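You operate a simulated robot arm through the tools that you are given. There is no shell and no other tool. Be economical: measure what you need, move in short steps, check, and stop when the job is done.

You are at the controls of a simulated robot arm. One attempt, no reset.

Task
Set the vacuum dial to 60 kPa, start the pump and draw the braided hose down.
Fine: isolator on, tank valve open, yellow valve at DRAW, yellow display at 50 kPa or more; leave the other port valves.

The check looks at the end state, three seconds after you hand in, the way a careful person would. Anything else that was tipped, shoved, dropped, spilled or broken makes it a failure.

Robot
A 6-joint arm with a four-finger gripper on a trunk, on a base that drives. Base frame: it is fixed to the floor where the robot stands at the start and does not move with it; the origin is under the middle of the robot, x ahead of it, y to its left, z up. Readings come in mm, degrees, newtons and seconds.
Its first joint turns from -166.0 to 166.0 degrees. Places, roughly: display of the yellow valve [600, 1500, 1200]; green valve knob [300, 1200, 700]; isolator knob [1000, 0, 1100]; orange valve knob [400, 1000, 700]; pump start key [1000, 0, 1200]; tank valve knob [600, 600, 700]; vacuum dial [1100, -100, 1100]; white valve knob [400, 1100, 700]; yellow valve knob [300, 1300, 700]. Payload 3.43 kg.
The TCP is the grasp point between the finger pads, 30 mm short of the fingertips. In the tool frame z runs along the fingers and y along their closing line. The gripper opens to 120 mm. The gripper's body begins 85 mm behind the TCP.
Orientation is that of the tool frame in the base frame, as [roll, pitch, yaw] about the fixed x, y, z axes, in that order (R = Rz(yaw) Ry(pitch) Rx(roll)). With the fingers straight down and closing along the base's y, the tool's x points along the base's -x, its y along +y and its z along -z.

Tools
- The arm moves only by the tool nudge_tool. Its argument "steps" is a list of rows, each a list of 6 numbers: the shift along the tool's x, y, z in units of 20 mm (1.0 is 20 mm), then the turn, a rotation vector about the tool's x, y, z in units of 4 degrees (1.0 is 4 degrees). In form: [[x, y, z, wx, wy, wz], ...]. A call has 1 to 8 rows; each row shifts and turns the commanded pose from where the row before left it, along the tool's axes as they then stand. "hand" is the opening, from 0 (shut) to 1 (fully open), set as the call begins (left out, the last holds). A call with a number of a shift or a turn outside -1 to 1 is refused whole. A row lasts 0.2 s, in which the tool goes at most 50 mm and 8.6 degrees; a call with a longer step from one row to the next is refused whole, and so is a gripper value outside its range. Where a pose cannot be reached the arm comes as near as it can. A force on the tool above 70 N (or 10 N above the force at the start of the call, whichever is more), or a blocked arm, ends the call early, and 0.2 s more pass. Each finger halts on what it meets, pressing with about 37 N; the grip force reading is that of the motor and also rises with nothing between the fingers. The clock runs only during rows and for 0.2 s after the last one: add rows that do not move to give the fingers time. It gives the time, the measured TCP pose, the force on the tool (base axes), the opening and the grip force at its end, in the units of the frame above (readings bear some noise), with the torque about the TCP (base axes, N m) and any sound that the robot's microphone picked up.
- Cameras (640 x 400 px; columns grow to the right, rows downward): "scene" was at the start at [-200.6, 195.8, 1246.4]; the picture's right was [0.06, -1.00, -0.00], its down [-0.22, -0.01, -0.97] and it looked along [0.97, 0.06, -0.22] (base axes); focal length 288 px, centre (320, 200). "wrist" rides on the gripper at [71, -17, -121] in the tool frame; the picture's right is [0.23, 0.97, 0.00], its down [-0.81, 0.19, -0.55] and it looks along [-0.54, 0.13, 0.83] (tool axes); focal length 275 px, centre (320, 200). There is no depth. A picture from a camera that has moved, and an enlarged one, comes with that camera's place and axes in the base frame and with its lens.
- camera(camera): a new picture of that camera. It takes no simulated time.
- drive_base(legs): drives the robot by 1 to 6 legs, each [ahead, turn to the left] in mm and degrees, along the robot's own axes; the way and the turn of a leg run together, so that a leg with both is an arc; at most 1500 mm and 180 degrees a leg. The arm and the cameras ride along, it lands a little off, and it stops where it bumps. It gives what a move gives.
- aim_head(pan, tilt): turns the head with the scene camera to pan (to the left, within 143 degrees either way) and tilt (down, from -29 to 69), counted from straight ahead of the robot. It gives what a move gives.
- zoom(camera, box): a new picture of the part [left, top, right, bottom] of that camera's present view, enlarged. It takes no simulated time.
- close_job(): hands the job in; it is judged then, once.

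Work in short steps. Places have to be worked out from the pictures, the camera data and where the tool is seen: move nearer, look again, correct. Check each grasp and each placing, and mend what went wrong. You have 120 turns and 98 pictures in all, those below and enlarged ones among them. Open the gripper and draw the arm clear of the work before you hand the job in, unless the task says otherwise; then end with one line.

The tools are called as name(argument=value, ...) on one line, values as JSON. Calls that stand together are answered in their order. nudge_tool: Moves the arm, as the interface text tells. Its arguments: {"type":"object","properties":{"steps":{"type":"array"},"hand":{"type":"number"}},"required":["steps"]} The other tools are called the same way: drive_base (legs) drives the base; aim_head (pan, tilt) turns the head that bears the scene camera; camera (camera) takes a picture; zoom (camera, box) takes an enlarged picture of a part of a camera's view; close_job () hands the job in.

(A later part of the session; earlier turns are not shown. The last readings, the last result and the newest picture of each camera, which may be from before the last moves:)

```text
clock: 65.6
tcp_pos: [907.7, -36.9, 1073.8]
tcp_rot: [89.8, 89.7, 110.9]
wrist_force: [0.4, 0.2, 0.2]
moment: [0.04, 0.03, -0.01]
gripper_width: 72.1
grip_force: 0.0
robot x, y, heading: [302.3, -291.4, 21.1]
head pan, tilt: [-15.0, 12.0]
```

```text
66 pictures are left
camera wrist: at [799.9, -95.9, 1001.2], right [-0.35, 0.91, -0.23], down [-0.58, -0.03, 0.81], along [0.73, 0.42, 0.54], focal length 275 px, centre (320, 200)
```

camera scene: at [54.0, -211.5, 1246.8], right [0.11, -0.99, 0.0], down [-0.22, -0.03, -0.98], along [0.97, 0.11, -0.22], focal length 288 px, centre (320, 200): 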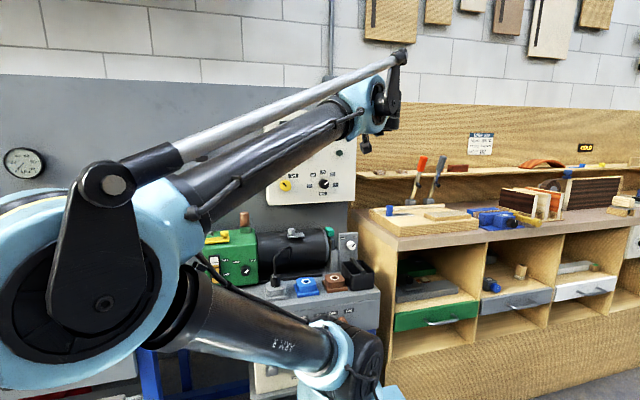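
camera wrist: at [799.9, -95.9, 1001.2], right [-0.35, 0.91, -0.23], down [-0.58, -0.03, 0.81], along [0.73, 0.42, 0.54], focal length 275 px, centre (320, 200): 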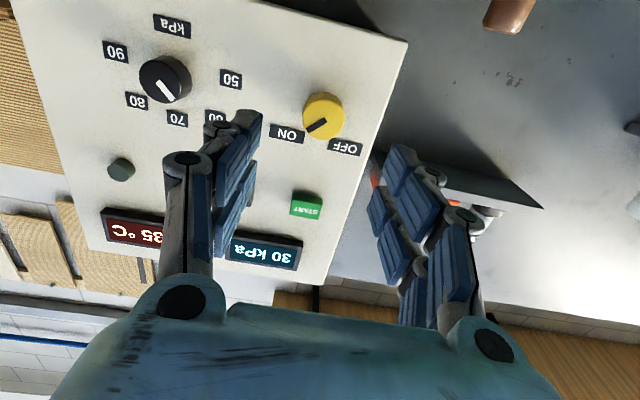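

Isolator ON. Now close the fingers, rise 100 mm and shift 8 mm left to align with START.

nudge_tool(steps=[[-1, 0.1, 0, 0, 0, 0], [-1, 0.1, 0, 0, 0, 0], [-1, 0.1, 0, 0, 0, 0], [-1, 0.1, 0, 0, 0, 0], [-1, 0, 0, 0, 0, 0], [0, 0, 0, 0, 0, 0]], hand=0)

camera(camera="wrist")

```text
clock: 67.0
tcp_pos: [904.3, -29.8, 1173.1]
tcp_rot: [81.0, 89.6, 102.2]
wrist_force: [0.4, 0.3, -0.4]
moment: [0.03, 0.02, -0.01]
gripper_width: 0.0
grip_force: 33.3
robot x, y, heading: [298.3, -292.4, 21.0]
head pan, tilt: [-15.0, 12.0]
```

```text
65 pictures are left
camera wrist: at [797.6, -89.7, 1101.2], right [-0.35, 0.91, -0.22], down [-0.58, -0.03, 0.81], along [0.73, 0.42, 0.54], focal length 275 px, centre (320, 200)
```

wrist: 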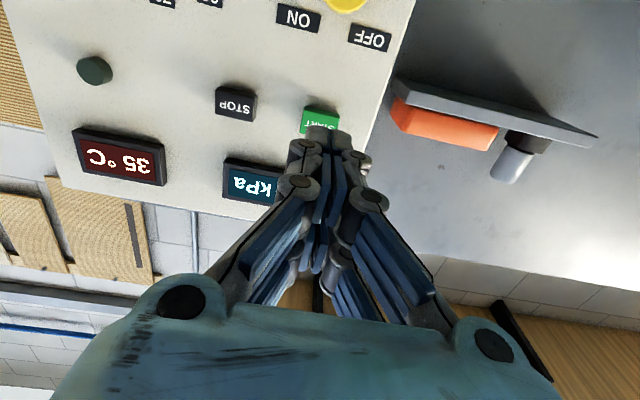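

Key is ~6 mm above axis. Adjust and advance 90 mm, then press gently.

nudge_tool(steps=[[-0.3, 0.05, 0.8, 0, 0, 0], [0, 0, 1, 0, 0, 0], [0, 0, 1, 0, 0, 0], [0, 0, 1, 0, 0, 0], [0, 0, 0.5, 0, 0, 0], [0, 0, 0, 0, 0, 0]])

camera(camera="wrist")

```text
clock: 68.4
tcp_pos: [986.6, 3.2, 1178.5]
tcp_rot: [97.4, 89.6, 118.6]
wrist_force: [-0.8, -0.4, 0.4]
moment: [0.03, -0.02, -0.02]
gripper_width: 0.2
grip_force: 33.7
robot x, y, heading: [306.5, -291.7, 21.2]
head pan, tilt: [-15.0, 12.0]
```

```text
64 pictures are left
camera wrist: at [878.1, -57.7, 1107.4], right [-0.35, 0.91, -0.22], down [-0.58, -0.03, 0.81], along [0.73, 0.42, 0.54], focal length 275 px, centre (320, 200)
```

wrist: 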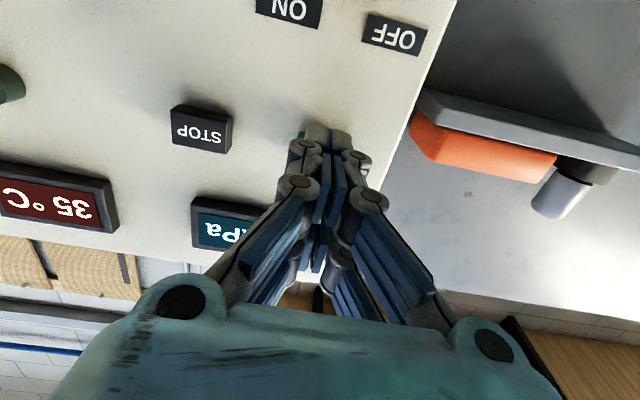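

nudge_tool(steps=[[0, -0.1, 0.4, 0, 0, 0], [0, 0, 0.3, 0, 0, 0], [0, 0, 0.2, 0, 0, 0], [0, 0, 0.2, 0, 0, 0], [0, 0, 0.1, 0, 0, 0]])

camera(camera="wrist")

```text
clock: 69.6
tcp_pos: [1007.4, 8.1, 1178.1]
tcp_rot: [102.0, 89.7, 123.4]
wrist_force: [0.1, -0.3, -0.3]
moment: [0.02, -0.02, 0.02]
gripper_width: 0.2
grip_force: 33.2
robot x, y, heading: [306.8, -295.3, 20.9]
head pan, tilt: [-15.0, 12.0]
```

```text
63 pictures are left
camera wrist: at [899.8, -49.9, 1107.6], right [-0.35, 0.91, -0.22], down [-0.58, -0.03, 0.81], along [0.73, 0.42, 0.54], focal length 275 px, centre (320, 200)
```

wrist: 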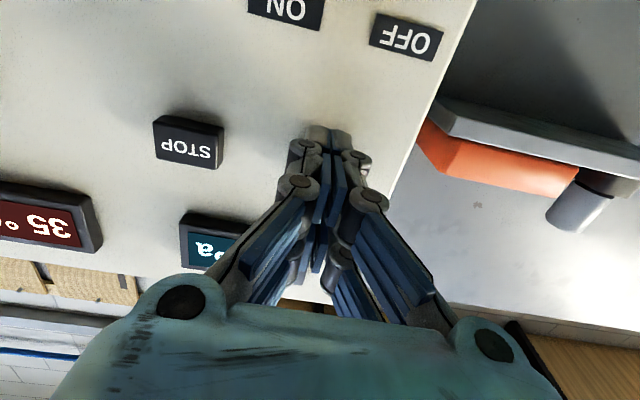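

nudge_tool(steps=[[0, 0, 0.15, 0, 0, 0], [0, 0, 0.15, 0, 0, 0], [0, 0, 0.15, 0, 0, 0]])

```text
clock: 70.4
tcp_pos: [1014.4, 12.6, 1179.4]
tcp_rot: [98.3, 89.7, 119.7]
wrist_force: [-15.0, -2.0, 3.0]
moment: [0.07, -0.16, 0.1]
gripper_width: 6.2
grip_force: 33.5
robot x, y, heading: [303.2, -295.3, 21.4]
head pan, tilt: [-15.0, 12.0]
heard: click
```

A click was heard. Back off and check the display.

nudge_tool(steps=[[0, 0, -1, 0, 0, 0], [0, 0, -1, 0, 0, 0], [0, 0, -1, 0, 0, 0], [0, 0, -1, 0, 0, 0], [0, 0, -1, 0, 0, 0], [0, 0, -1, 0, 0, 0], [0, 0, 0, 0, 0, 0]], hand=0.3)

camera(camera="wrist")

```text
clock: 72.0
tcp_pos: [904.9, -30.6, 1178.5]
tcp_rot: [82.0, 89.7, 103.2]
wrist_force: [0.1, -0.3, -0.4]
moment: [0.0, -0.03, -0.01]
gripper_width: 36.1
grip_force: 0.0
robot x, y, heading: [302.9, -294.1, 21.2]
head pan, tilt: [-15.0, 12.0]
```

```text
62 pictures are left
camera wrist: at [797.4, -90.7, 1107.2], right [-0.35, 0.91, -0.22], down [-0.58, -0.03, 0.81], along [0.73, 0.42, 0.54], focal length 275 px, centre (320, 200)
```

wrist: 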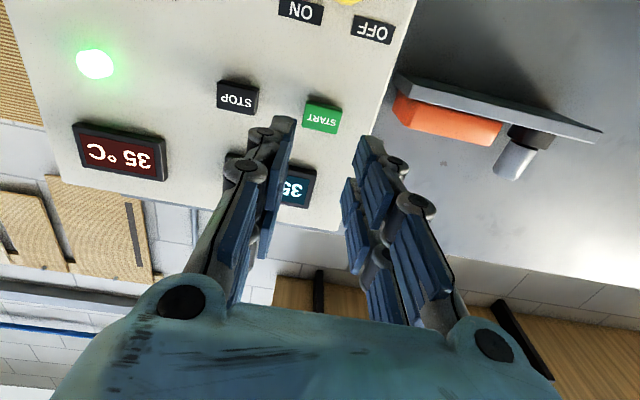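

Pump runs (green lamp, 35 kPa rising). Now drive to face the tank valve (≈(591,629,630)): back off, turn left, along the bench, turn back.

drive_base(legs=[[-155, 0], [0, 90], [752, 0], [0, -90]])

aim_head(pan=15, tilt=25)

camera(camera="scene")

```text
clock: 85.8
tcp_pos: [469.0, 616.8, 1177.6]
tcp_rot: [96.8, 89.7, 119.2]
wrist_force: [-0.6, -0.4, 0.1]
moment: [-0.01, 0.03, 0.01]
gripper_width: 36.4
grip_force: 0.0
robot x, y, heading: [-128.8, 349.7, 22.4]
head pan, tilt: [-15.0, 12.0]
```

```text
clock: 86.8
tcp_pos: [454.6, 612.4, 1185.5]
tcp_rot: [29.7, 89.3, 52.0]
wrist_force: [0.3, -0.2, -0.1]
moment: [0.0, -0.05, 0.02]
gripper_width: 35.9
grip_force: 0.1
robot x, y, heading: [-129.0, 351.9, 22.4]
head pan, tilt: [15.0, 25.0]
```

```text
61 pictures are left
camera scene: at [-401.3, 472.2, 1225.7], right [0.61, -0.8, 0.0], down [-0.35, -0.26, -0.9], along [0.72, 0.55, -0.43], focal length 288 px, centre (320, 200)
```

scene: 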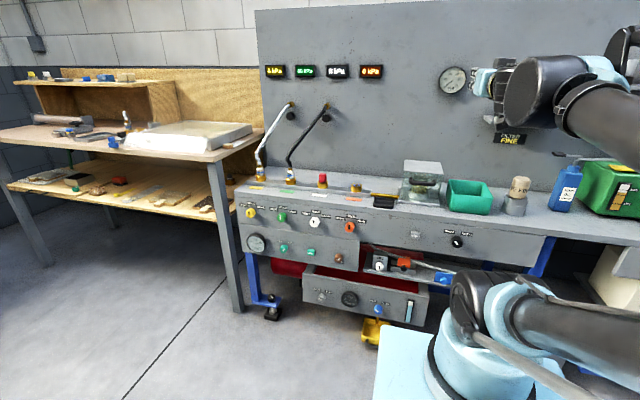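

zoom(camera="scene", box=[240, 50, 400, 150])

zoom(camera="scene", box=[350, 160, 510, 290])

```text
4.00 times, centred on (320, 100) of scene
camera zoom: at [-401.3, 472.2, 1225.7], right [0.61, -0.8, 0.0], down [-0.35, -0.26, -0.9], along [0.72, 0.55, -0.43], focal length 1154 px, centre (320, 600)
```

zoom: 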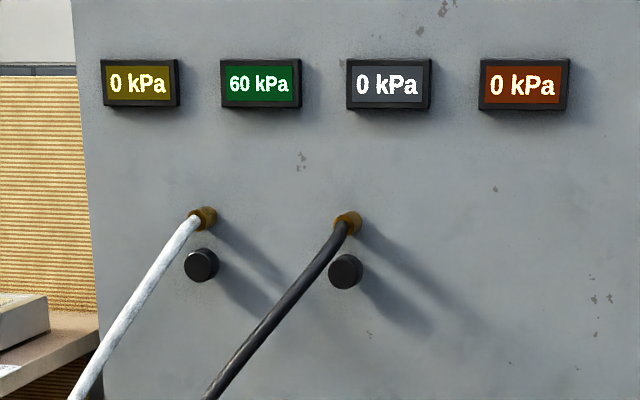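

```text
3.08 times, centred on (430, 225) of scene
camera zoom: at [-401.3, 472.2, 1225.7], right [0.61, -0.8, 0.0], down [-0.35, -0.26, -0.9], along [0.72, 0.55, -0.43], focal length 888 px, centre (-18, 123)
```

zoom: 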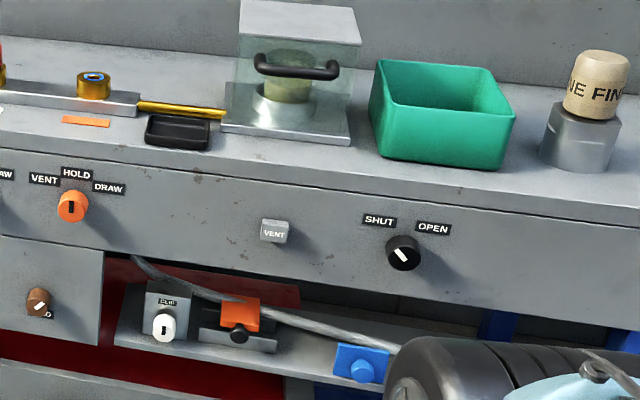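

Tank valve still shut, ports 0/60/0/0. Lower the hand along the bench front (100 mm clear of it).

nudge_tool(steps=[[1, 0, 0, 0, 0, 0], [1, 0, 0, 0, 0, 0], [1, 0, 0, 0, 0, 0], [1, 0, 0, 0, 0, 0], [1, 0, 0, 0, 0, 0], [1, 0, 0, 0, 0, 0], [1, 0, 0, 0, 0, 0], [1, 0, 0, 0, 0, 0]], hand=0.6)

nudge_tool(steps=[[1, 0, 0, 0, 0, 0], [1, 0, 0, 0, 0, 0], [1, 0, 0, 0, 0, 0], [1, 0, 0, 0, 0, 0], [1, 0, 0, 0, 0, 0], [1, 0, 0, 0, 0, 0], [1, 0, 0, 0, 0, 0], [1, 0, 0, 0, 0, 0]])

nudge_tool(steps=[[1, 0, 0, 0, 0, 0], [1, 0, 0, 0, 0, 0], [1, 0, 0, 0, 0, 0], [1, 0, 0, 0, 0, 0], [1, 0, 0, 0, 0, 0], [1, 0, 0, 0, 0, 0], [1, 0, 0, 0, 0, 0], [1, 0, 0, 0, 0, 0]])

camera(camera="wrist")

```text
clock: 88.6
tcp_pos: [455.7, 613.3, 1027.7]
tcp_rot: [29.3, 89.3, 51.6]
wrist_force: [0.4, 0.0, 0.4]
moment: [0.03, -0.01, 0.0]
gripper_width: 72.2
grip_force: 0.1
robot x, y, heading: [-132.8, 354.6, 22.3]
head pan, tilt: [15.0, 25.0]
```

```text
clock: 90.2
tcp_pos: [480.7, 632.5, 915.3]
tcp_rot: [11.5, 88.5, 33.9]
wrist_force: [-2.2, -0.9, 2.0]
moment: [-0.03, 0.1, 0.0]
gripper_width: 72.0
grip_force: 0.5
out of reach, approached as far as the arm can: row 8
robot x, y, heading: [-131.1, 352.0, 22.6]
head pan, tilt: [15.0, 25.0]
stopped in row 8: the arm was blocked; the commanded pose is now the measured one
```

```text
clock: 92.0
tcp_pos: [501.1, 641.8, 893.4]
tcp_rot: [19.1, 88.9, 41.4]
wrist_force: [-0.2, -0.3, 0.5]
moment: [0.04, -0.01, 0.0]
gripper_width: 71.8
grip_force: 0.0
out of reach, approached as far as the arm can: row 2, 3, 4, 5, 6, 7, 8
robot x, y, heading: [-130.1, 349.8, 22.2]
head pan, tilt: [15.0, 25.0]
```

```text
58 pictures are left
camera wrist: at [396.0, 581.8, 820.3], right [-0.37, 0.9, -0.22], down [-0.6, -0.04, 0.8], along [0.71, 0.43, 0.55], focal length 275 px, centre (320, 200)
```

wrist: 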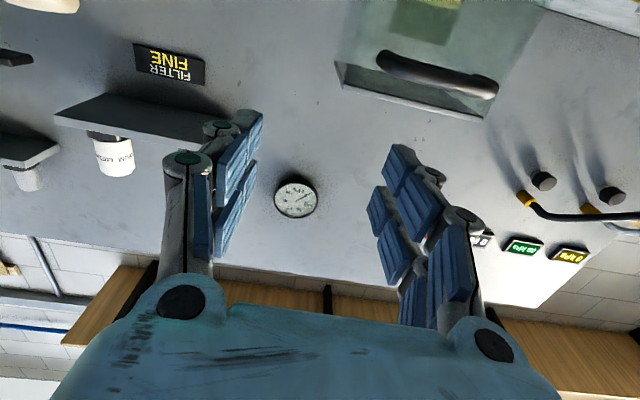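

The arm can't get that low this close. Back the base away 200 mm and try lowering with more extension.

drive_base(legs=[[-200, 0]])

nudge_tool(steps=[[-0.5, 0, 0.5, 0, 0, 0], [0, 0, 1, 0, 0, 0], [0, 0, 1, 0, 0, 0], [0, 0, 1, 0, 0, 0], [0, 0, 1, 0, 0, 0], [0, 0, 1, 0, 0, 0], [0, 0, 0, 0, 0, 0]])

```text
clock: 93.6
tcp_pos: [313.9, 565.0, 892.7]
tcp_rot: [19.0, 88.9, 41.2]
wrist_force: [0.7, 0.1, 0.0]
moment: [0.01, -0.01, 0.0]
gripper_width: 72.1
grip_force: 0.0
robot x, y, heading: [-320.9, 276.3, 22.3]
head pan, tilt: [15.0, 25.0]
```

```text
clock: 95.2
tcp_pos: [404.3, 603.2, 913.9]
tcp_rot: [12.3, 88.4, 34.5]
wrist_force: [0.3, 0.0, -0.4]
moment: [0.0, 0.02, 0.01]
gripper_width: 71.6
grip_force: 0.1
robot x, y, heading: [-322.8, 275.2, 22.4]
head pan, tilt: [15.0, 25.0]
```

nudge_tool(steps=[[1, 0, 0, 0, 0, 0], [1, 0, 0, 0, 0, 0], [1, 0, 0, 0, 0, 0], [1, 0, 0, 0, 0, 0], [1, 0, 0, 0, 0, 0], [1, 0, 0, 0, 0, 0], [1, 0, 0, 0, 0, 0], [1, 0, 0, 0, 0, 0]])

nudge_tool(steps=[[1, 0, 0, 0, 0, 0], [1, 0, 0, 0, 0, 0], [1, 0, 0, 0, 0, 0], [0, 0, 0, 0, 0, 0]])

```text
clock: 97.0
tcp_pos: [435.6, 619.9, 874.1]
tcp_rot: [12.8, 88.4, 35.0]
wrist_force: [-0.4, -0.2, 0.2]
moment: [0.0, -0.01, -0.02]
gripper_width: 72.1
grip_force: 0.1
out of reach, approached as far as the arm can: row 2, 3, 4, 5, 6, 7, 8
robot x, y, heading: [-317.7, 276.8, 22.3]
head pan, tilt: [15.0, 25.0]
```

```text
clock: 98.0
tcp_pos: [451.6, 629.0, 867.9]
tcp_rot: [13.0, 88.4, 35.1]
wrist_force: [1.0, 0.1, -0.8]
moment: [-0.01, 0.01, 0.0]
gripper_width: 72.0
grip_force: 0.0
out of reach, approached as far as the arm can: row 1, 2, 3
robot x, y, heading: [-317.2, 274.0, 22.0]
head pan, tilt: [15.0, 25.0]
```

aim_head(pan=0, tilt=30)

camera(camera="scene")

```text
clock: 98.8
tcp_pos: [451.7, 629.8, 868.1]
tcp_rot: [13.0, 88.3, 35.0]
wrist_force: [-1.6, -0.3, 0.6]
moment: [0.0, -0.05, -0.02]
gripper_width: 72.0
grip_force: 0.0
robot x, y, heading: [-317.8, 275.4, 22.2]
head pan, tilt: [0.0, 30.0]
```

```text
57 pictures are left
camera scene: at [-578.3, 374.3, 1217.8], right [0.38, -0.93, 0.0], down [-0.47, -0.19, -0.86], along [0.8, 0.33, -0.51], focal length 288 px, centre (320, 200)
```

scene: 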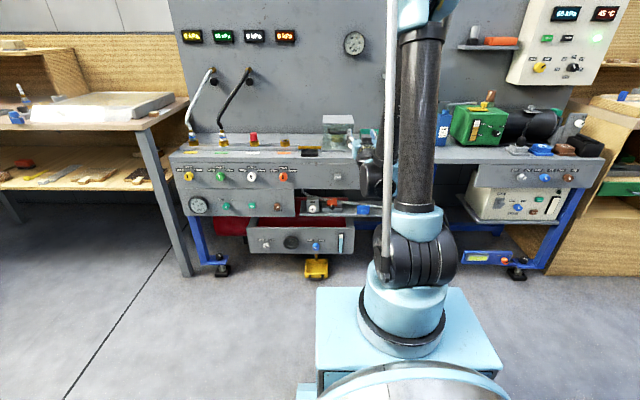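

The wrist bend is the limit. Try tilting the tool 28° downward, then lowering.

nudge_tool(steps=[[0, 0, 0, 0, 1, 0], [0, 0, 0, 0, 1, 0], [0, 0, 0, 0, 1, 0], [0, 0, 0, 0, 1, 0], [0, 0, 0, 0, 1, 0], [0, 0, 0, 0, 1, 0], [0, 0, 0, 0, 1, 0]])

nudge_tool(steps=[[0.88, 0, 0.47, 0, 0, 0], [0.88, 0, 0.47, 0, 0, 0], [0.88, 0, 0.47, 0, 0, 0], [0.88, 0, 0.47, 0, 0, 0], [0.88, 0, 0.47, 0, 0, 0], [0.88, 0, 0.47, 0, 0, 0], [0.88, 0, 0.47, 0, 0, 0], [0.88, 0, 0.47, 0, 0, 0]])

```text
clock: 100.4
tcp_pos: [456.6, 621.5, 869.4]
tcp_rot: [178.7, 72.1, -160.5]
wrist_force: [0.3, -0.2, -0.3]
moment: [0.02, -0.01, -0.01]
gripper_width: 72.0
grip_force: 0.0
out of reach, approached as far as the arm can: row 2, 4
robot x, y, heading: [-318.9, 275.6, 22.3]
head pan, tilt: [0.0, 30.0]
```

```text
clock: 102.2
tcp_pos: [502.2, 641.8, 759.8]
tcp_rot: [179.0, 72.0, -160.3]
wrist_force: [-1.0, 0.2, 0.1]
moment: [-0.02, 0.01, -0.03]
gripper_width: 71.9
grip_force: 0.0
out of reach, approached as far as the arm can: row 6, 7, 8
robot x, y, heading: [-316.0, 271.0, 22.5]
head pan, tilt: [0.0, 30.0]
```

That works: tilt buys depth. Tilt another 20° and look.

nudge_tool(steps=[[0, -0.5, 0, 0, 1, 0], [0, -0.5, 0, 0, 1, 0], [0, -0.5, 0, 0, 1, 0], [0, -0.5, 0, 0, 1, 0], [0, -0.5, 0, 0, 1, 0], [0, 0, 0, 0, 0, 0]])

camera(camera="wrist")

```text
clock: 103.6
tcp_pos: [479.8, 667.0, 759.0]
tcp_rot: [-178.8, 52.5, -159.8]
wrist_force: [-0.7, 0.9, -0.2]
moment: [-0.04, 0.0, -0.02]
gripper_width: 71.9
grip_force: 0.2
out of reach, approached as far as the arm can: row 1, 2, 3, 4, 5
robot x, y, heading: [-318.6, 274.7, 22.3]
head pan, tilt: [0.0, 30.0]
```

```text
56 pictures are left
camera wrist: at [352.8, 605.1, 776.9], right [-0.45, 0.87, -0.19], down [-0.02, 0.21, 0.98], along [0.89, 0.45, -0.08], focal length 275 px, centre (320, 200)
```

wrist: 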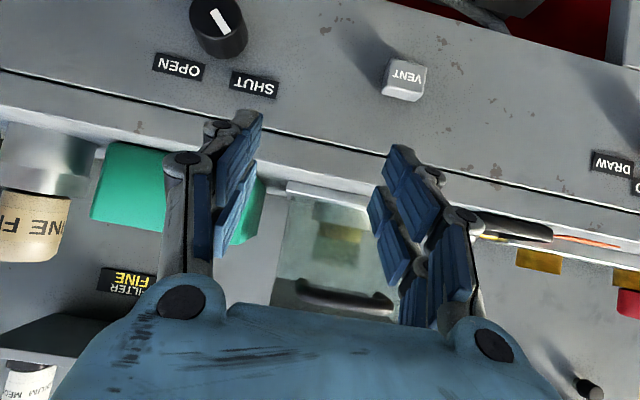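

Knob found at ≈(600,606,635), 100 mm right of the hand. Shift right in steps.

nudge_tool(steps=[[0, -1, 0, 0, 0, 0], [0, -1, 0, 0, 0, 0], [0, -1, 0, 0, 0, 0], [0, -1, 0, 0, 0, 0], [0, -1, 0, 0, 0, 0], [0, 0, 0, 0, 0, 0]])

nudge_tool(steps=[[0.79, 0, 0.61, 0, 0, 0], [0.79, 0, 0.61, 0, 0, 0], [0.79, 0, 0.61, 0, 0, 0], [0.79, 0, 0.61, 0, 0, 0], [0, 0, 0, 0, 0, 0]])

camera(camera="wrist")

```text
clock: 105.0
tcp_pos: [479.5, 666.5, 760.0]
tcp_rot: [-178.8, 52.5, -159.8]
wrist_force: [0.4, 0.7, 0.2]
moment: [-0.02, -0.02, -0.01]
gripper_width: 71.9
grip_force: 0.0
out of reach, approached as far as the arm can: row 1, 2, 3, 4, 5
robot x, y, heading: [-316.7, 274.4, 22.1]
head pan, tilt: [0.0, 30.0]
```

```text
clock: 106.2
tcp_pos: [468.5, 683.1, 679.6]
tcp_rot: [179.8, 52.2, -159.8]
wrist_force: [0.0, 0.3, 0.4]
moment: [0.02, -0.03, 0.02]
gripper_width: 71.7
grip_force: 0.0
out of reach, approached as far as the arm can: row 1, 2
robot x, y, heading: [-316.1, 275.1, 22.3]
head pan, tilt: [0.0, 30.0]
```

```text
55 pictures are left
camera wrist: at [343.3, 618.9, 697.7], right [-0.47, 0.86, -0.18], down [-0.01, 0.2, 0.98], along [0.88, 0.46, -0.09], focal length 275 px, centre (320, 200)
```

wrist: 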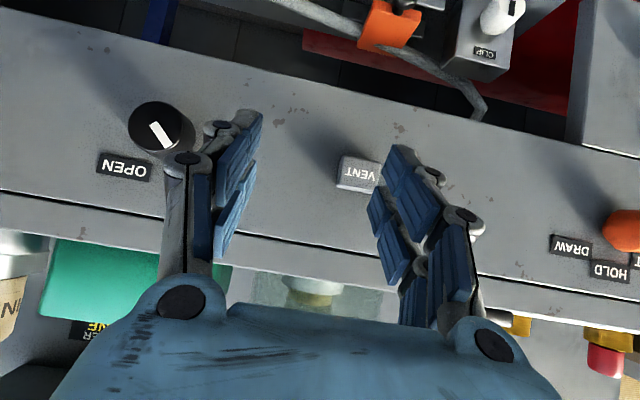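

nudge_tool(steps=[[0, -1, 0, 0, 0, 0], [0, -1, 0, 0, 0, 0], [0, -1, 0, 0, 0, 0], [0, -1, 0, 0, 0, 0], [0, 0, 0, 0, 0, 0]])

```text
clock: 107.4
tcp_pos: [464.0, 663.3, 679.2]
tcp_rot: [-179.1, 52.5, -159.9]
wrist_force: [0.5, -1.2, -0.5]
moment: [0.0, -0.03, 0.03]
gripper_width: 72.0
grip_force: 0.1
out of reach, approached as far as the arm can: row 1, 2, 3, 4
robot x, y, heading: [-317.6, 275.2, 22.3]
head pan, tilt: [0.0, 30.0]
```

camera(camera="scene")

```text
54 pictures are left
camera scene: at [-578.2, 374.2, 1217.8], right [0.38, -0.93, 0.0], down [-0.47, -0.19, -0.86], along [0.8, 0.33, -0.51], focal length 288 px, centre (320, 200)
```

scene: 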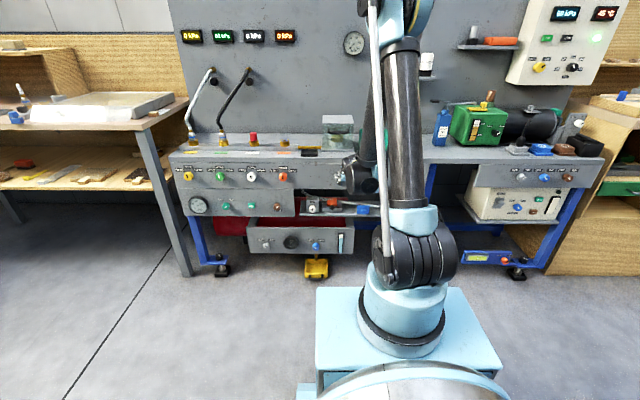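

Reach improves with extension, so I back the base 130 mm and shift it 90 mm to the right.

drive_base(legs=[[-130, 0], [0, -90], [90, 0], [0, 90]])

nudge_tool(steps=[[-0.61, 0, 0.79, 0, 0, 0], [-0.61, 0, 0.79, 0, 0, 0], [-0.61, 0, 0.79, 0, 0, 0], [-0.61, 0, 0.79, 0, 0, 0], [-0.61, 0, 0.79, 0, 0, 0], [-0.61, 0, 0.79, 0, 0, 0], [0, 0, 0, 0, 0, 0]])

camera(camera="wrist")

```text
clock: 110.2
tcp_pos: [334.5, 392.7, 701.3]
tcp_rot: [-177.6, 54.3, -174.5]
wrist_force: [2.2, 1.9, -1.3]
moment: [-0.03, 0.0, -0.09]
gripper_width: 71.9
grip_force: 0.0
robot x, y, heading: [-501.4, 206.4, 17.3]
head pan, tilt: [0.0, 30.0]
stopped in leg 2: the robot was blocked; the commanded pose is now the measured one
```

```text
clock: 111.8
tcp_pos: [451.6, 406.8, 706.1]
tcp_rot: [-176.9, 54.4, -174.2]
wrist_force: [0.0, 0.9, 0.0]
moment: [-0.02, -0.02, -0.02]
gripper_width: 71.9
grip_force: 0.0
out of reach, approached as far as the arm can: row 5
robot x, y, heading: [-501.8, 201.1, 17.2]
head pan, tilt: [0.0, 30.0]
```

```text
53 pictures are left
camera wrist: at [312.1, 383.2, 718.5], right [-0.19, 0.96, -0.22], down [0.01, 0.22, 0.97], along [0.98, 0.18, -0.05], focal length 275 px, centre (320, 200)
```

wrist: 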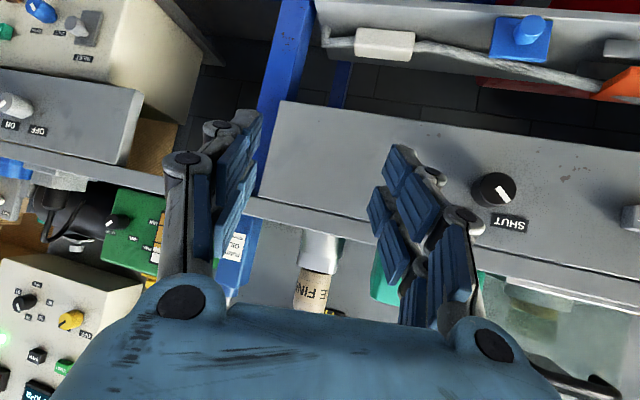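

The base was blocked while turning. Look around behind/right to see what it met.

aim_head(pan=-100, tilt=40)

camera(camera="scene")

aim_head(pan=120, tilt=40)

camera(camera="scene")

```text
clock: 113.5
tcp_pos: [450.9, 408.0, 704.8]
tcp_rot: [-176.9, 54.5, -174.3]
wrist_force: [-0.7, -0.5, -0.6]
moment: [0.03, 0.01, 0.02]
gripper_width: 71.9
grip_force: 0.1
robot x, y, heading: [-502.9, 203.0, 17.0]
head pan, tilt: [-100.0, 40.0]
```

```text
52 pictures are left
camera scene: at [-826.7, 214.0, 1203.8], right [-0.99, -0.12, 0.01], down [-0.09, 0.63, -0.77], along [0.09, -0.76, -0.64], focal length 288 px, centre (320, 200)
```

scene: 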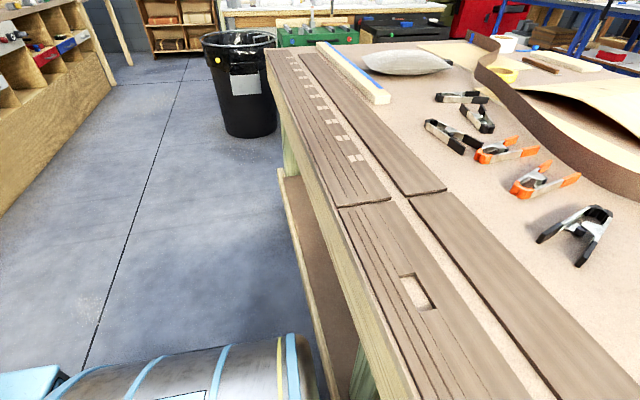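

```text
clock: 116.7
tcp_pos: [450.1, 407.9, 705.5]
tcp_rot: [-176.9, 54.4, -174.4]
wrist_force: [-0.1, 0.2, 0.4]
moment: [-0.04, -0.03, 0.0]
gripper_width: 71.8
grip_force: 0.1
robot x, y, heading: [-501.3, 198.3, 17.0]
head pan, tilt: [120.0, 40.0]
```

```text
51 pictures are left
camera scene: at [-899.4, 356.3, 1204.2], right [0.68, 0.73, -0.01], down [0.46, -0.44, -0.77], along [-0.57, 0.52, -0.64], focal length 288 px, centre (320, 200)
```

scene: 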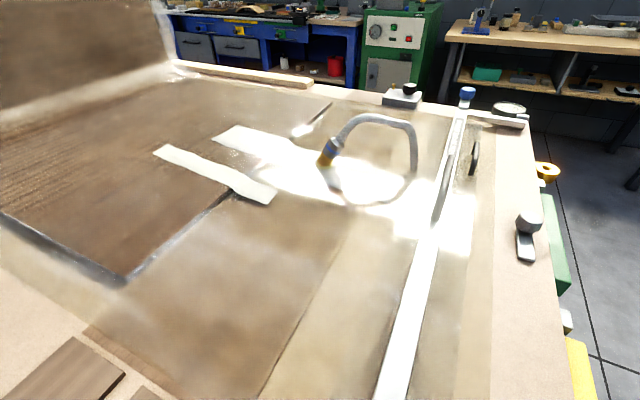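

A layup table stands behind; nothing looks disturbed. Move forward 100 mm and turn left 9° to line up with the knob.

drive_base(legs=[[100, 0], [0, 9]])

nudge_tool(steps=[[0, 0, 0, -0.6, 0, -0.44], [0, 0, 0, -0.6, 0, -0.44], [0, 0, 0, 0, 0, 0]])

camera(camera="wrist")

```text
clock: 118.5
tcp_pos: [501.9, 586.2, 705.6]
tcp_rot: [-176.9, 54.5, -165.2]
wrist_force: [-0.2, 0.0, 0.6]
moment: [-0.04, -0.02, 0.0]
gripper_width: 72.1
grip_force: 0.0
robot x, y, heading: [-405.8, 229.2, 26.3]
head pan, tilt: [120.0, 40.0]
```

```text
clock: 119.3
tcp_pos: [487.8, 593.9, 717.5]
tcp_rot: [-175.7, 55.5, -162.1]
wrist_force: [0.7, 0.1, 0.0]
moment: [0.04, 0.02, -0.02]
gripper_width: 72.0
grip_force: 0.1
out of reach, approached as far as the arm can: row 1, 2
robot x, y, heading: [-406.7, 229.8, 25.8]
head pan, tilt: [120.0, 40.0]
```

```text
50 pictures are left
camera wrist: at [356.5, 543.8, 727.9], right [-0.36, 0.9, -0.23], down [-0.05, 0.23, 0.97], along [0.93, 0.37, -0.03], focal length 275 px, centre (320, 200)
```

wrist: 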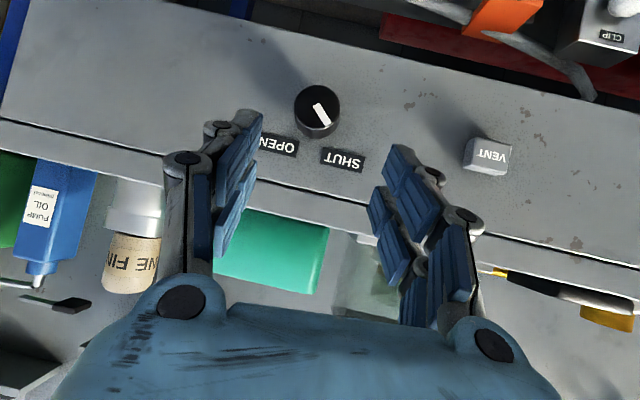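

Nearly aligned, but at the arm's limit. Tilt a further 16° down to get slack, then test a shift toward the knob.

nudge_tool(steps=[[0, 0, 0, 0, 1, 0], [0, 0, 0, 0, 1, 0], [0, 0, 0, 0, 1, 0], [0, 0, 0, 0, 1, 0], [0, 0, 0, -0.45, 0, -0.6], [0, 0, 0, 0, 0, 0]])

nudge_tool(steps=[[0.6, 0, 0.8, 0, 0, 0], [0.6, 0, 0.8, 0, 0, 0], [0, 0, 0, 0, 0, 0]])

camera(camera="wrist")

```text
clock: 120.7
tcp_pos: [470.7, 632.1, 716.6]
tcp_rot: [-174.9, 40.0, -163.8]
wrist_force: [1.7, 0.1, -0.3]
moment: [-0.01, -0.02, 0.01]
gripper_width: 72.1
grip_force: 0.1
out of reach, approached as far as the arm can: row 1, 2, 3, 4, 5
robot x, y, heading: [-402.9, 230.2, 25.9]
head pan, tilt: [120.0, 40.0]
```

```text
clock: 121.5
tcp_pos: [472.6, 628.6, 677.0]
tcp_rot: [-174.8, 40.1, -163.9]
wrist_force: [0.2, -0.2, 0.1]
moment: [0.01, 0.01, 0.05]
gripper_width: 72.2
grip_force: 0.2
robot x, y, heading: [-403.0, 234.7, 26.0]
head pan, tilt: [120.0, 40.0]
```

```text
49 pictures are left
camera wrist: at [346.3, 585.7, 724.1], right [-0.39, 0.9, -0.22], down [0.2, 0.31, 0.93], along [0.9, 0.32, -0.3], focal length 275 px, centre (320, 200)
```

wrist: 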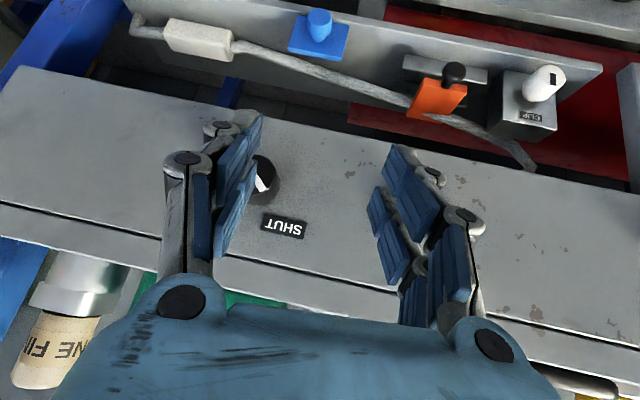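

The arm needs the target left of its own bearing. Table edge behind is at n≈−856 and I have ~100 mm more clearance now, so shift the base 170 mm to the right.

drive_base(legs=[[20, 0], [0, -90], [170, 0], [0, 86]])

aim_head(pan=10, tilt=25)

camera(camera="wrist")

```text
clock: 124.0
tcp_pos: [489.1, 303.6, 698.2]
tcp_rot: [-173.8, 41.8, 176.2]
wrist_force: [1.9, 1.0, -2.1]
moment: [-0.09, 0.06, -0.11]
gripper_width: 71.7
grip_force: 0.0
robot x, y, heading: [-450.6, 216.1, 16.0]
head pan, tilt: [120.0, 40.0]
stopped in leg 2: the robot was blocked; the commanded pose is now the measured one
```

```text
clock: 125.8
tcp_pos: [488.1, 304.7, 700.6]
tcp_rot: [-173.7, 41.7, 176.3]
wrist_force: [-0.3, -0.3, -0.3]
moment: [-0.01, 0.0, 0.0]
gripper_width: 72.1
grip_force: 0.0
robot x, y, heading: [-449.6, 218.1, 16.3]
head pan, tilt: [10.0, 25.0]
```

```text
48 pictures are left
camera wrist: at [353.1, 310.0, 743.5], right [-0.04, 0.97, -0.23], down [0.27, 0.23, 0.93], along [0.96, -0.03, -0.27], focal length 275 px, centre (320, 200)
```

wrist: 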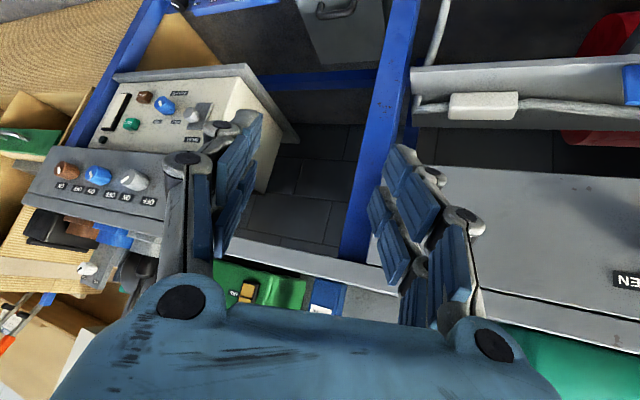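

The rear of the base touches the table when turning here, so I need to work with the base farther forward and use a steeper tool tilt (near tool-down, comfortable reach). Tilt 24° more while retracting.

nudge_tool(steps=[[0.75, 0, -0.66, 0, 1, 0], [0.79, 0, -0.61, 0, 1, 0], [0.83, 0, -0.56, 0, 1, 0], [0.87, 0, -0.5, 0, 1, 0], [0.9, 0, -0.44, 0, 1, 0], [0.92, 0, -0.37, 0, 0, 0], [0.92, 0, -0.37, 0, 0, 0], [0.92, 0, -0.37, 0, 0, 0]])

nudge_tool(steps=[[0.92, 0, -0.37, 0, 0, 0], [0.92, 0, -0.37, 0, 0, 0], [0.92, 0, -0.37, 0, 0, 0], [0.92, 0, -0.37, 0, 0, 0], [0.92, 0, -0.37, 0, 0, 0], [0.92, 0, -0.37, 0, 0, 0], [0, 0, 0, 0, 0, 0]])

camera(camera="scene")

```text
clock: 127.7
tcp_pos: [322.0, 373.0, 698.6]
tcp_rot: [-172.0, 23.2, 174.2]
wrist_force: [0.5, 0.0, -0.3]
moment: [-0.04, -0.02, 0.0]
gripper_width: 72.1
grip_force: 0.1
out of reach, approached as far as the arm can: row 2, 3, 4, 5
robot x, y, heading: [-453.6, 214.9, 16.3]
head pan, tilt: [10.0, 25.0]
```

```text
clock: 129.2
tcp_pos: [203.4, 388.9, 694.5]
tcp_rot: [-172.0, 23.2, 174.3]
wrist_force: [-0.7, 0.0, 0.0]
moment: [0.0, 0.01, 0.0]
gripper_width: 72.1
grip_force: 0.1
robot x, y, heading: [-448.8, 216.6, 16.4]
head pan, tilt: [10.0, 25.0]
```

```text
47 pictures are left
camera scene: at [-703.7, 358.6, 1225.7], right [0.44, -0.9, 0.0], down [-0.39, -0.19, -0.9], along [0.81, 0.4, -0.43], focal length 288 px, centre (320, 200)
```

scene: 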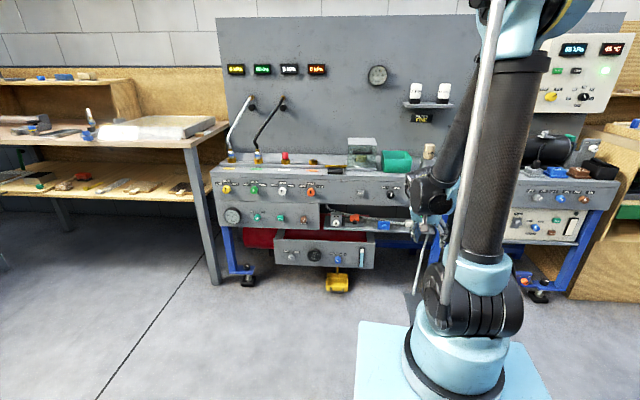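

Good compact pose. Drive ahead 300 mm and turn left 6°.

drive_base(legs=[[300, 0], [0, 6]])

nudge_tool(steps=[[0, 0, 0, -0.35, 0, -0.9], [0, 0, 0, -0.35, 0, -0.9], [0, 0, 0, -0.35, 0, -0.9], [0, 0, 0, -0.35, 0, -0.9], [0, 0, 0, -0.35, 0, -0.9], [0, 0, 0, 0, 0, 0]])

camera(camera="wrist")

```text
clock: 131.9
tcp_pos: [471.3, 545.5, 693.9]
tcp_rot: [-172.0, 23.2, -179.4]
wrist_force: [-0.6, 0.4, 0.0]
moment: [0.01, 0.05, -0.03]
gripper_width: 71.9
grip_force: 0.0
robot x, y, heading: [-158.5, 301.3, 22.6]
head pan, tilt: [10.0, 25.0]
```

```text
clock: 133.3
tcp_pos: [446.4, 568.8, 703.3]
tcp_rot: [-169.5, 22.1, -160.1]
wrist_force: [0.5, -0.5, -0.5]
moment: [0.01, 0.0, 0.02]
gripper_width: 71.9
grip_force: 0.1
out of reach, approached as far as the arm can: row 3, 4, 5
robot x, y, heading: [-161.7, 299.7, 22.4]
head pan, tilt: [10.0, 25.0]
```

```text
46 pictures are left
camera wrist: at [339.9, 535.7, 788.5], right [-0.46, 0.85, -0.25], down [0.43, 0.46, 0.78], along [0.77, 0.25, -0.58], focal length 275 px, centre (320, 200)
```

wrist: 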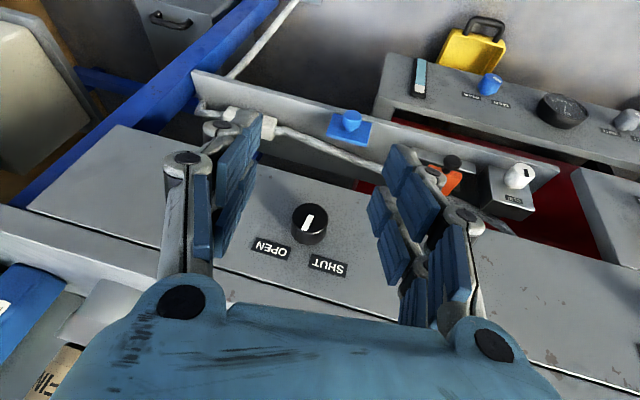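

I believe the wrist is near alignment with the forearm (singular) and its bend is on the wrong side. I'll swing the tool around: heading right ~32°, then pitch up to horizontal, then heading back left.

nudge_tool(steps=[[0, 0, 0, 0.37, 0, 0.93], [0, 0, 0, 0.37, 0, 0.93], [0, 0, 0, 0.37, 0, 0.93], [0, 0, 0, 0.37, 0, 0.93], [0, 0, 0, 0.37, 0, 0.93], [0, 0, 0, 0.37, 0, 0.93], [0, 0, 0, 0.37, 0, 0.93], [0, 0, 0, 0.37, 0, 0.93]])

nudge_tool(steps=[[0, 0, 0, 0, -1, 0], [0, 0, 0, 0, -1, 0], [0, 0, 0, 0, -1, 0], [0, 0, 0, 0, -1, 0], [0, 0, 0, 0, -1, 0], [0, 0, 0, 0, -1, 0], [0, 0, 0, 0, -1, 0], [0, 0, 0, 0, -1, 0]])

nudge_tool(steps=[[0, 0, 0, 0, -1, 0], [0, 0, 0, 0, -1, 0], [0, 0, 0, 0, -1, 0], [0, 0, 0, 0, -1, 0], [0, 0, 0, 0, -1, 0], [0, 0, 0, 0, -1, 0], [0, 0, 0, 0, -1, 0], [0, 0, 0, 0, 0, 0]])

```text
clock: 135.1
tcp_pos: [445.8, 571.4, 700.9]
tcp_rot: [-172.6, 25.5, 167.6]
wrist_force: [0.3, 0.5, 0.0]
moment: [-0.02, -0.01, -0.02]
gripper_width: 72.1
grip_force: 0.0
out of reach, approached as far as the arm can: row 1
robot x, y, heading: [-155.2, 302.2, 22.7]
head pan, tilt: [10.0, 25.0]
```

```text
clock: 136.9
tcp_pos: [451.9, 580.6, 742.4]
tcp_rot: [-167.9, 56.9, 174.6]
wrist_force: [0.4, 0.6, -0.4]
moment: [-0.01, 0.0, 0.0]
gripper_width: 72.2
grip_force: 0.2
out of reach, approached as far as the arm can: row 6, 7, 8
robot x, y, heading: [-159.0, 299.7, 22.3]
head pan, tilt: [10.0, 25.0]
```

```text
clock: 138.7
tcp_pos: [465.9, 603.8, 853.2]
tcp_rot: [-123.9, 82.1, -139.8]
wrist_force: [0.0, 0.4, 0.0]
moment: [-0.02, 0.0, 0.01]
gripper_width: 71.9
grip_force: 0.1
out of reach, approached as far as the arm can: row 1, 2, 3, 4, 5, 6, 7
robot x, y, heading: [-159.9, 300.8, 22.2]
head pan, tilt: [10.0, 25.0]
```

aim_head(pan=0, tilt=5)

camera(camera="scene")

```text
clock: 139.5
tcp_pos: [465.4, 603.3, 852.3]
tcp_rot: [-124.3, 82.0, -140.1]
wrist_force: [-0.1, -0.7, 0.3]
moment: [0.0, 0.0, 0.0]
gripper_width: 72.0
grip_force: 0.0
robot x, y, heading: [-159.9, 296.9, 22.5]
head pan, tilt: [0.0, 5.0]
```

```text
45 pictures are left
camera scene: at [-419.1, 399.9, 1258.0], right [0.38, -0.92, 0.0], down [-0.09, -0.04, -0.99], along [0.92, 0.38, -0.1], focal length 288 px, centre (320, 200)
```

scene: 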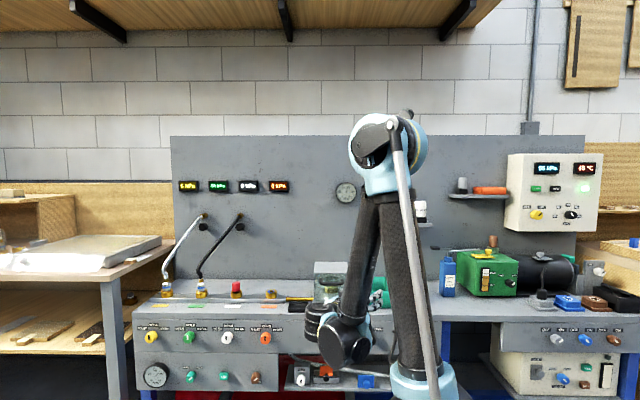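

Likely the wrist slipped into the flipped branch. I'll undo: raise the hand to ~1290, level the heading there, pitch to straight down as at the start, then descend tool-down.

nudge_tool(steps=[[-1, 0, 0, 0, 0, 0], [-1, 0, 0, 0, 0, 0], [-1, 0, 0, 0, 0, 0], [-1, 0, 0, 0, 0, 0], [-1, 0, 0, 0, 0, 0], [-1, 0, 0, 0, 0, 0], [-1, 0, 0, 0, 0, 0], [-1, 0, 0, 0, 0, 0]])

nudge_tool(steps=[[-1, 0, 0, 0, 0, 0], [-1, 0, 0, 0, 0, 0], [-1, 0, 0, 0, 0, 0], [-1, 0, 0, 0, 0, 0], [-1, 0, 0, 0, 0, 0], [-1, 0, 0, 0, 0, 0], [-1, 0, 0, 0, 0, 0], [-1, 0, 0, 0, 0, 0]])

nudge_tool(steps=[[-1, 0, 0, -1, 0, 0], [-1, 0, 0, -1, 0, 0], [-1, 0, 0, -1, 0, 0], [-1, 0, 0, -1, 0, 0], [-1, 0, 0, -1, 0, 0], [0, 0, 0, -1, 0, 0], [0, 0, 0, -1, 0, 0], [0, 0, 0, -1, 0, 0]])

```text
clock: 141.3
tcp_pos: [483.8, 616.0, 1011.6]
tcp_rot: [-123.7, 82.1, -139.5]
wrist_force: [-0.5, -0.5, -0.5]
moment: [0.01, 0.0, 0.0]
gripper_width: 72.0
grip_force: 0.1
robot x, y, heading: [-161.4, 300.5, 22.5]
head pan, tilt: [0.0, 5.0]
```

```text
clock: 143.1
tcp_pos: [501.0, 631.5, 1170.7]
tcp_rot: [-123.6, 82.1, -139.5]
wrist_force: [0.1, 0.0, 0.0]
moment: [-0.05, 0.01, -0.01]
gripper_width: 71.7
grip_force: 0.1
robot x, y, heading: [-162.9, 303.8, 22.5]
head pan, tilt: [0.0, 5.0]
```

```text
clock: 144.9
tcp_pos: [511.2, 639.8, 1268.3]
tcp_rot: [-155.6, 82.1, -139.2]
wrist_force: [-0.2, -0.1, 0.1]
moment: [0.0, -0.01, -0.01]
gripper_width: 72.1
grip_force: 0.0
robot x, y, heading: [-162.3, 298.0, 22.6]
head pan, tilt: [0.0, 5.0]
```

Free motion again. Align heading/roll, retract ~130 mm, move right, then pitch down.

nudge_tool(steps=[[0, -1, -1, -0.7, 0, 0.4], [0, -1, -1, -0.7, 0, 0.4], [0, -1, -1, 0, 0, 0], [0, -1, -1, 0, 0, 0], [0, -1, -1, 0, 0, 0], [0, -1, -1, 0, 0, 0], [0, 0, 0, 0, 0, 0]])

nudge_tool(steps=[[0, 0, 0, 0, 1, 0], [0, 0, 0, 0, 1, 0], [0, 0, 0, 0, 1, 0], [0, 0, 0, 0, 1, 0], [0, 0, 0, 0, 1, 0], [0, 0, 0, 0, 1, 0], [0, 0, 0, 0, 1, 0], [0, 0, 0, 0, 1, 0]])

nudge_tool(steps=[[0, 0, 0, 0, 1, 0], [0, 0, 0, 0, 1, 0], [0, 0, 0, 0, 1, 0], [0, 0, 0, 0, 1, 0], [0, 0, 0, 0, 1, 0], [0, 0, 0, 0, 1, 0], [0, 0, 0, 0, 1, 0], [0, 0, 0, 0, 1, 0]])

nudge_tool(steps=[[0, 0, 0, 0, 1, 0], [0, 0, 0, 0, 1, 0], [0, 0, 0, 0, 1, 0], [0, 0, 0, 0, 1, 0], [0, 0, 0, 0, 0, 0]])

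```text
clock: 146.5
tcp_pos: [446.3, 515.3, 1308.9]
tcp_rot: [-99.0, 84.0, -81.6]
wrist_force: [-0.1, 0.5, -0.7]
moment: [-0.01, 0.01, 0.01]
gripper_width: 72.1
grip_force: 0.0
out of reach, approached as far as the arm can: row 4, 5, 6
robot x, y, heading: [-162.8, 302.4, 22.7]
head pan, tilt: [0.0, 5.0]
```

```text
clock: 148.3
tcp_pos: [438.9, 518.5, 1297.7]
tcp_rot: [-166.7, 55.2, -150.9]
wrist_force: [0.4, 0.2, 0.3]
moment: [0.03, 0.03, 0.01]
gripper_width: 72.1
grip_force: 0.0
out of reach, approached as far as the arm can: row 1
robot x, y, heading: [-160.1, 297.0, 22.4]
head pan, tilt: [0.0, 5.0]
```

```text
clock: 150.1
tcp_pos: [412.6, 561.0, 1298.6]
tcp_rot: [-170.4, 24.3, -158.5]
wrist_force: [-0.1, -0.3, -0.3]
moment: [0.0, -0.01, -0.02]
gripper_width: 72.2
grip_force: 0.1
out of reach, approached as far as the arm can: row 3, 4, 5, 6, 7, 8
robot x, y, heading: [-159.7, 299.3, 22.3]
head pan, tilt: [0.0, 5.0]
```

```text
clock: 151.3
tcp_pos: [388.6, 589.5, 1297.6]
tcp_rot: [-166.9, 10.3, -160.8]
wrist_force: [0.7, -0.7, 0.7]
moment: [-0.02, 0.0, 0.02]
gripper_width: 71.9
grip_force: 0.1
out of reach, approached as far as the arm can: row 1, 2, 3, 4
robot x, y, heading: [-161.0, 299.9, 22.5]
head pan, tilt: [0.0, 5.0]
```

Now clear: the tool is right of the arm plane (the arm has a 127 mm lateral offset; in-plane needs tool heading ≈ bearing+12°). Pitch back up to horizontal, then align the heading in-plane before pitching down.

nudge_tool(steps=[[0, 0, 0, 0, -1, 0], [0, 0, 0, 0, -1, 0], [0, 0, 0, 0, -1, 0], [0, 0, 0, 0, -1, 0], [0, 0, 0, 0, -1, 0], [0, 0, 0, 0, -1, 0], [0, 0, 0, 0, -1, 0], [0, 0, 0, 0, -1, 0]])

nudge_tool(steps=[[0, 0, 0, 0, -1, 0], [0, 0, 0, 0, -1, 0], [0, 0, 0, 0, -1, 0], [0, 0, 0, 0, -1, 0], [0, 0, 0, 0, -1, 0], [0, 0, 0, 0, -1, 0], [0, 0, 0, 0, -1, 0], [0, 0, 0, 0, -1, 0]])

nudge_tool(steps=[[0, 0, 0.5, 0, -1, 0], [0, 0, 0.5, 0, -1, 0], [0, 0, 0.5, 0, -1, 0], [0, 0, 0.5, 0, 0, 0], [0, 0, 0, 0, 0, 0]])

```text
clock: 153.1
tcp_pos: [390.6, 591.5, 1298.1]
tcp_rot: [-162.7, 41.5, -151.6]
wrist_force: [0.4, 1.2, 0.3]
moment: [0.03, 0.0, -0.02]
gripper_width: 72.2
grip_force: 0.1
robot x, y, heading: [-159.5, 304.6, 22.3]
head pan, tilt: [0.0, 5.0]
```

```text
clock: 154.9
tcp_pos: [390.6, 588.9, 1298.1]
tcp_rot: [-139.1, 70.2, -123.9]
wrist_force: [0.8, 1.0, -0.4]
moment: [-0.02, -0.02, 0.02]
gripper_width: 71.9
grip_force: 0.0
robot x, y, heading: [-158.0, 300.7, 22.2]
head pan, tilt: [0.0, 5.0]
```

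```text
clock: 156.1
tcp_pos: [427.6, 599.0, 1292.1]
tcp_rot: [-104.1, 76.7, -87.7]
wrist_force: [-0.7, -0.2, -1.4]
moment: [0.0, -0.04, -0.01]
gripper_width: 72.1
grip_force: 0.1
robot x, y, heading: [-159.0, 298.5, 22.6]
head pan, tilt: [0.0, 5.0]
```

nudge_tool(steps=[[0, 0, 0, 0, 0, 0.8], [0, 0, 0, 0, 0, 0.8], [0, 0, 0, 0, 0, 0.8], [0, 0, 0, 0, 0, 0.8], [0, 0, 0, -1, 0, 0], [0, 0, 0, -1, 0, 0], [0, 0, 0, -1, 0, 0], [0, 0, 0, -1, 0, 0]])

nudge_tool(steps=[[0, 0, 0, -1, 0, 0], [0, 0, 0, -0.5, 0, 0], [0, 0, 0, 0, 0, 0]])

```text
clock: 157.9
tcp_pos: [430.0, 597.0, 1299.6]
tcp_rot: [157.2, 88.4, -175.3]
wrist_force: [0.6, 0.0, 0.4]
moment: [0.0, 0.04, -0.01]
gripper_width: 71.9
grip_force: 0.1
out of reach, approached as far as the arm can: row 7, 8
robot x, y, heading: [-160.5, 300.6, 22.3]
head pan, tilt: [0.0, 5.0]
```

```text
clock: 158.7
tcp_pos: [427.1, 602.5, 1300.3]
tcp_rot: [-131.0, 88.3, -101.6]
wrist_force: [-0.3, 0.3, -0.6]
moment: [-0.02, 0.03, 0.03]
gripper_width: 72.0
grip_force: 0.0
out of reach, approached as far as the arm can: row 1, 2
robot x, y, heading: [-160.3, 299.0, 22.6]
head pan, tilt: [0.0, 5.0]
```

At this height horizontal is itself the aligned (singular) direction. Lower 240 mm first, where horizontal is clear of it, then align the heading.

nudge_tool(steps=[[1, 0, 0.2, 0, 0, 0], [1, 0, 0.2, 0, 0, 0], [1, 0, 0.2, 0, 0, 0], [1, 0, 0.2, 0, 0, 0], [1, 0, 0.2, 0, 0, 0], [1, 0, 0.2, 0, 0, 0], [1, 0, 0.2, 0, 0, 0], [1, 0, 0.2, 0, 0, 0]])

nudge_tool(steps=[[1, 0, 0, 0, 0, 0], [1, 0, 0, 0, 0, 0], [1, 0, 0, 0, 0, 0], [1, 0, 0, 0, 0, 0], [0, 0, 0, -1, 0, 0], [0, 0, 0, -1, 0, 0], [0, 0, 0, 0, 0, 0]])

```text
clock: 160.5
tcp_pos: [444.5, 617.1, 1151.5]
tcp_rot: [-150.0, 87.5, -119.2]
wrist_force: [0.1, -0.4, 0.2]
moment: [0.0, -0.02, 0.0]
gripper_width: 71.9
grip_force: 0.1
out of reach, approached as far as the arm can: row 1, 2, 8
robot x, y, heading: [-157.9, 300.3, 22.5]
head pan, tilt: [0.0, 5.0]
```

```text
clock: 162.1
tcp_pos: [447.9, 609.4, 1093.2]
tcp_rot: [-26.1, 87.0, 4.9]
wrist_force: [0.0, 0.1, 0.2]
moment: [0.05, -0.04, -0.03]
gripper_width: 71.9
grip_force: 0.0
out of reach, approached as far as the arm can: row 5, 6
robot x, y, heading: [-159.8, 300.5, 22.4]
head pan, tilt: [0.0, 5.0]
```

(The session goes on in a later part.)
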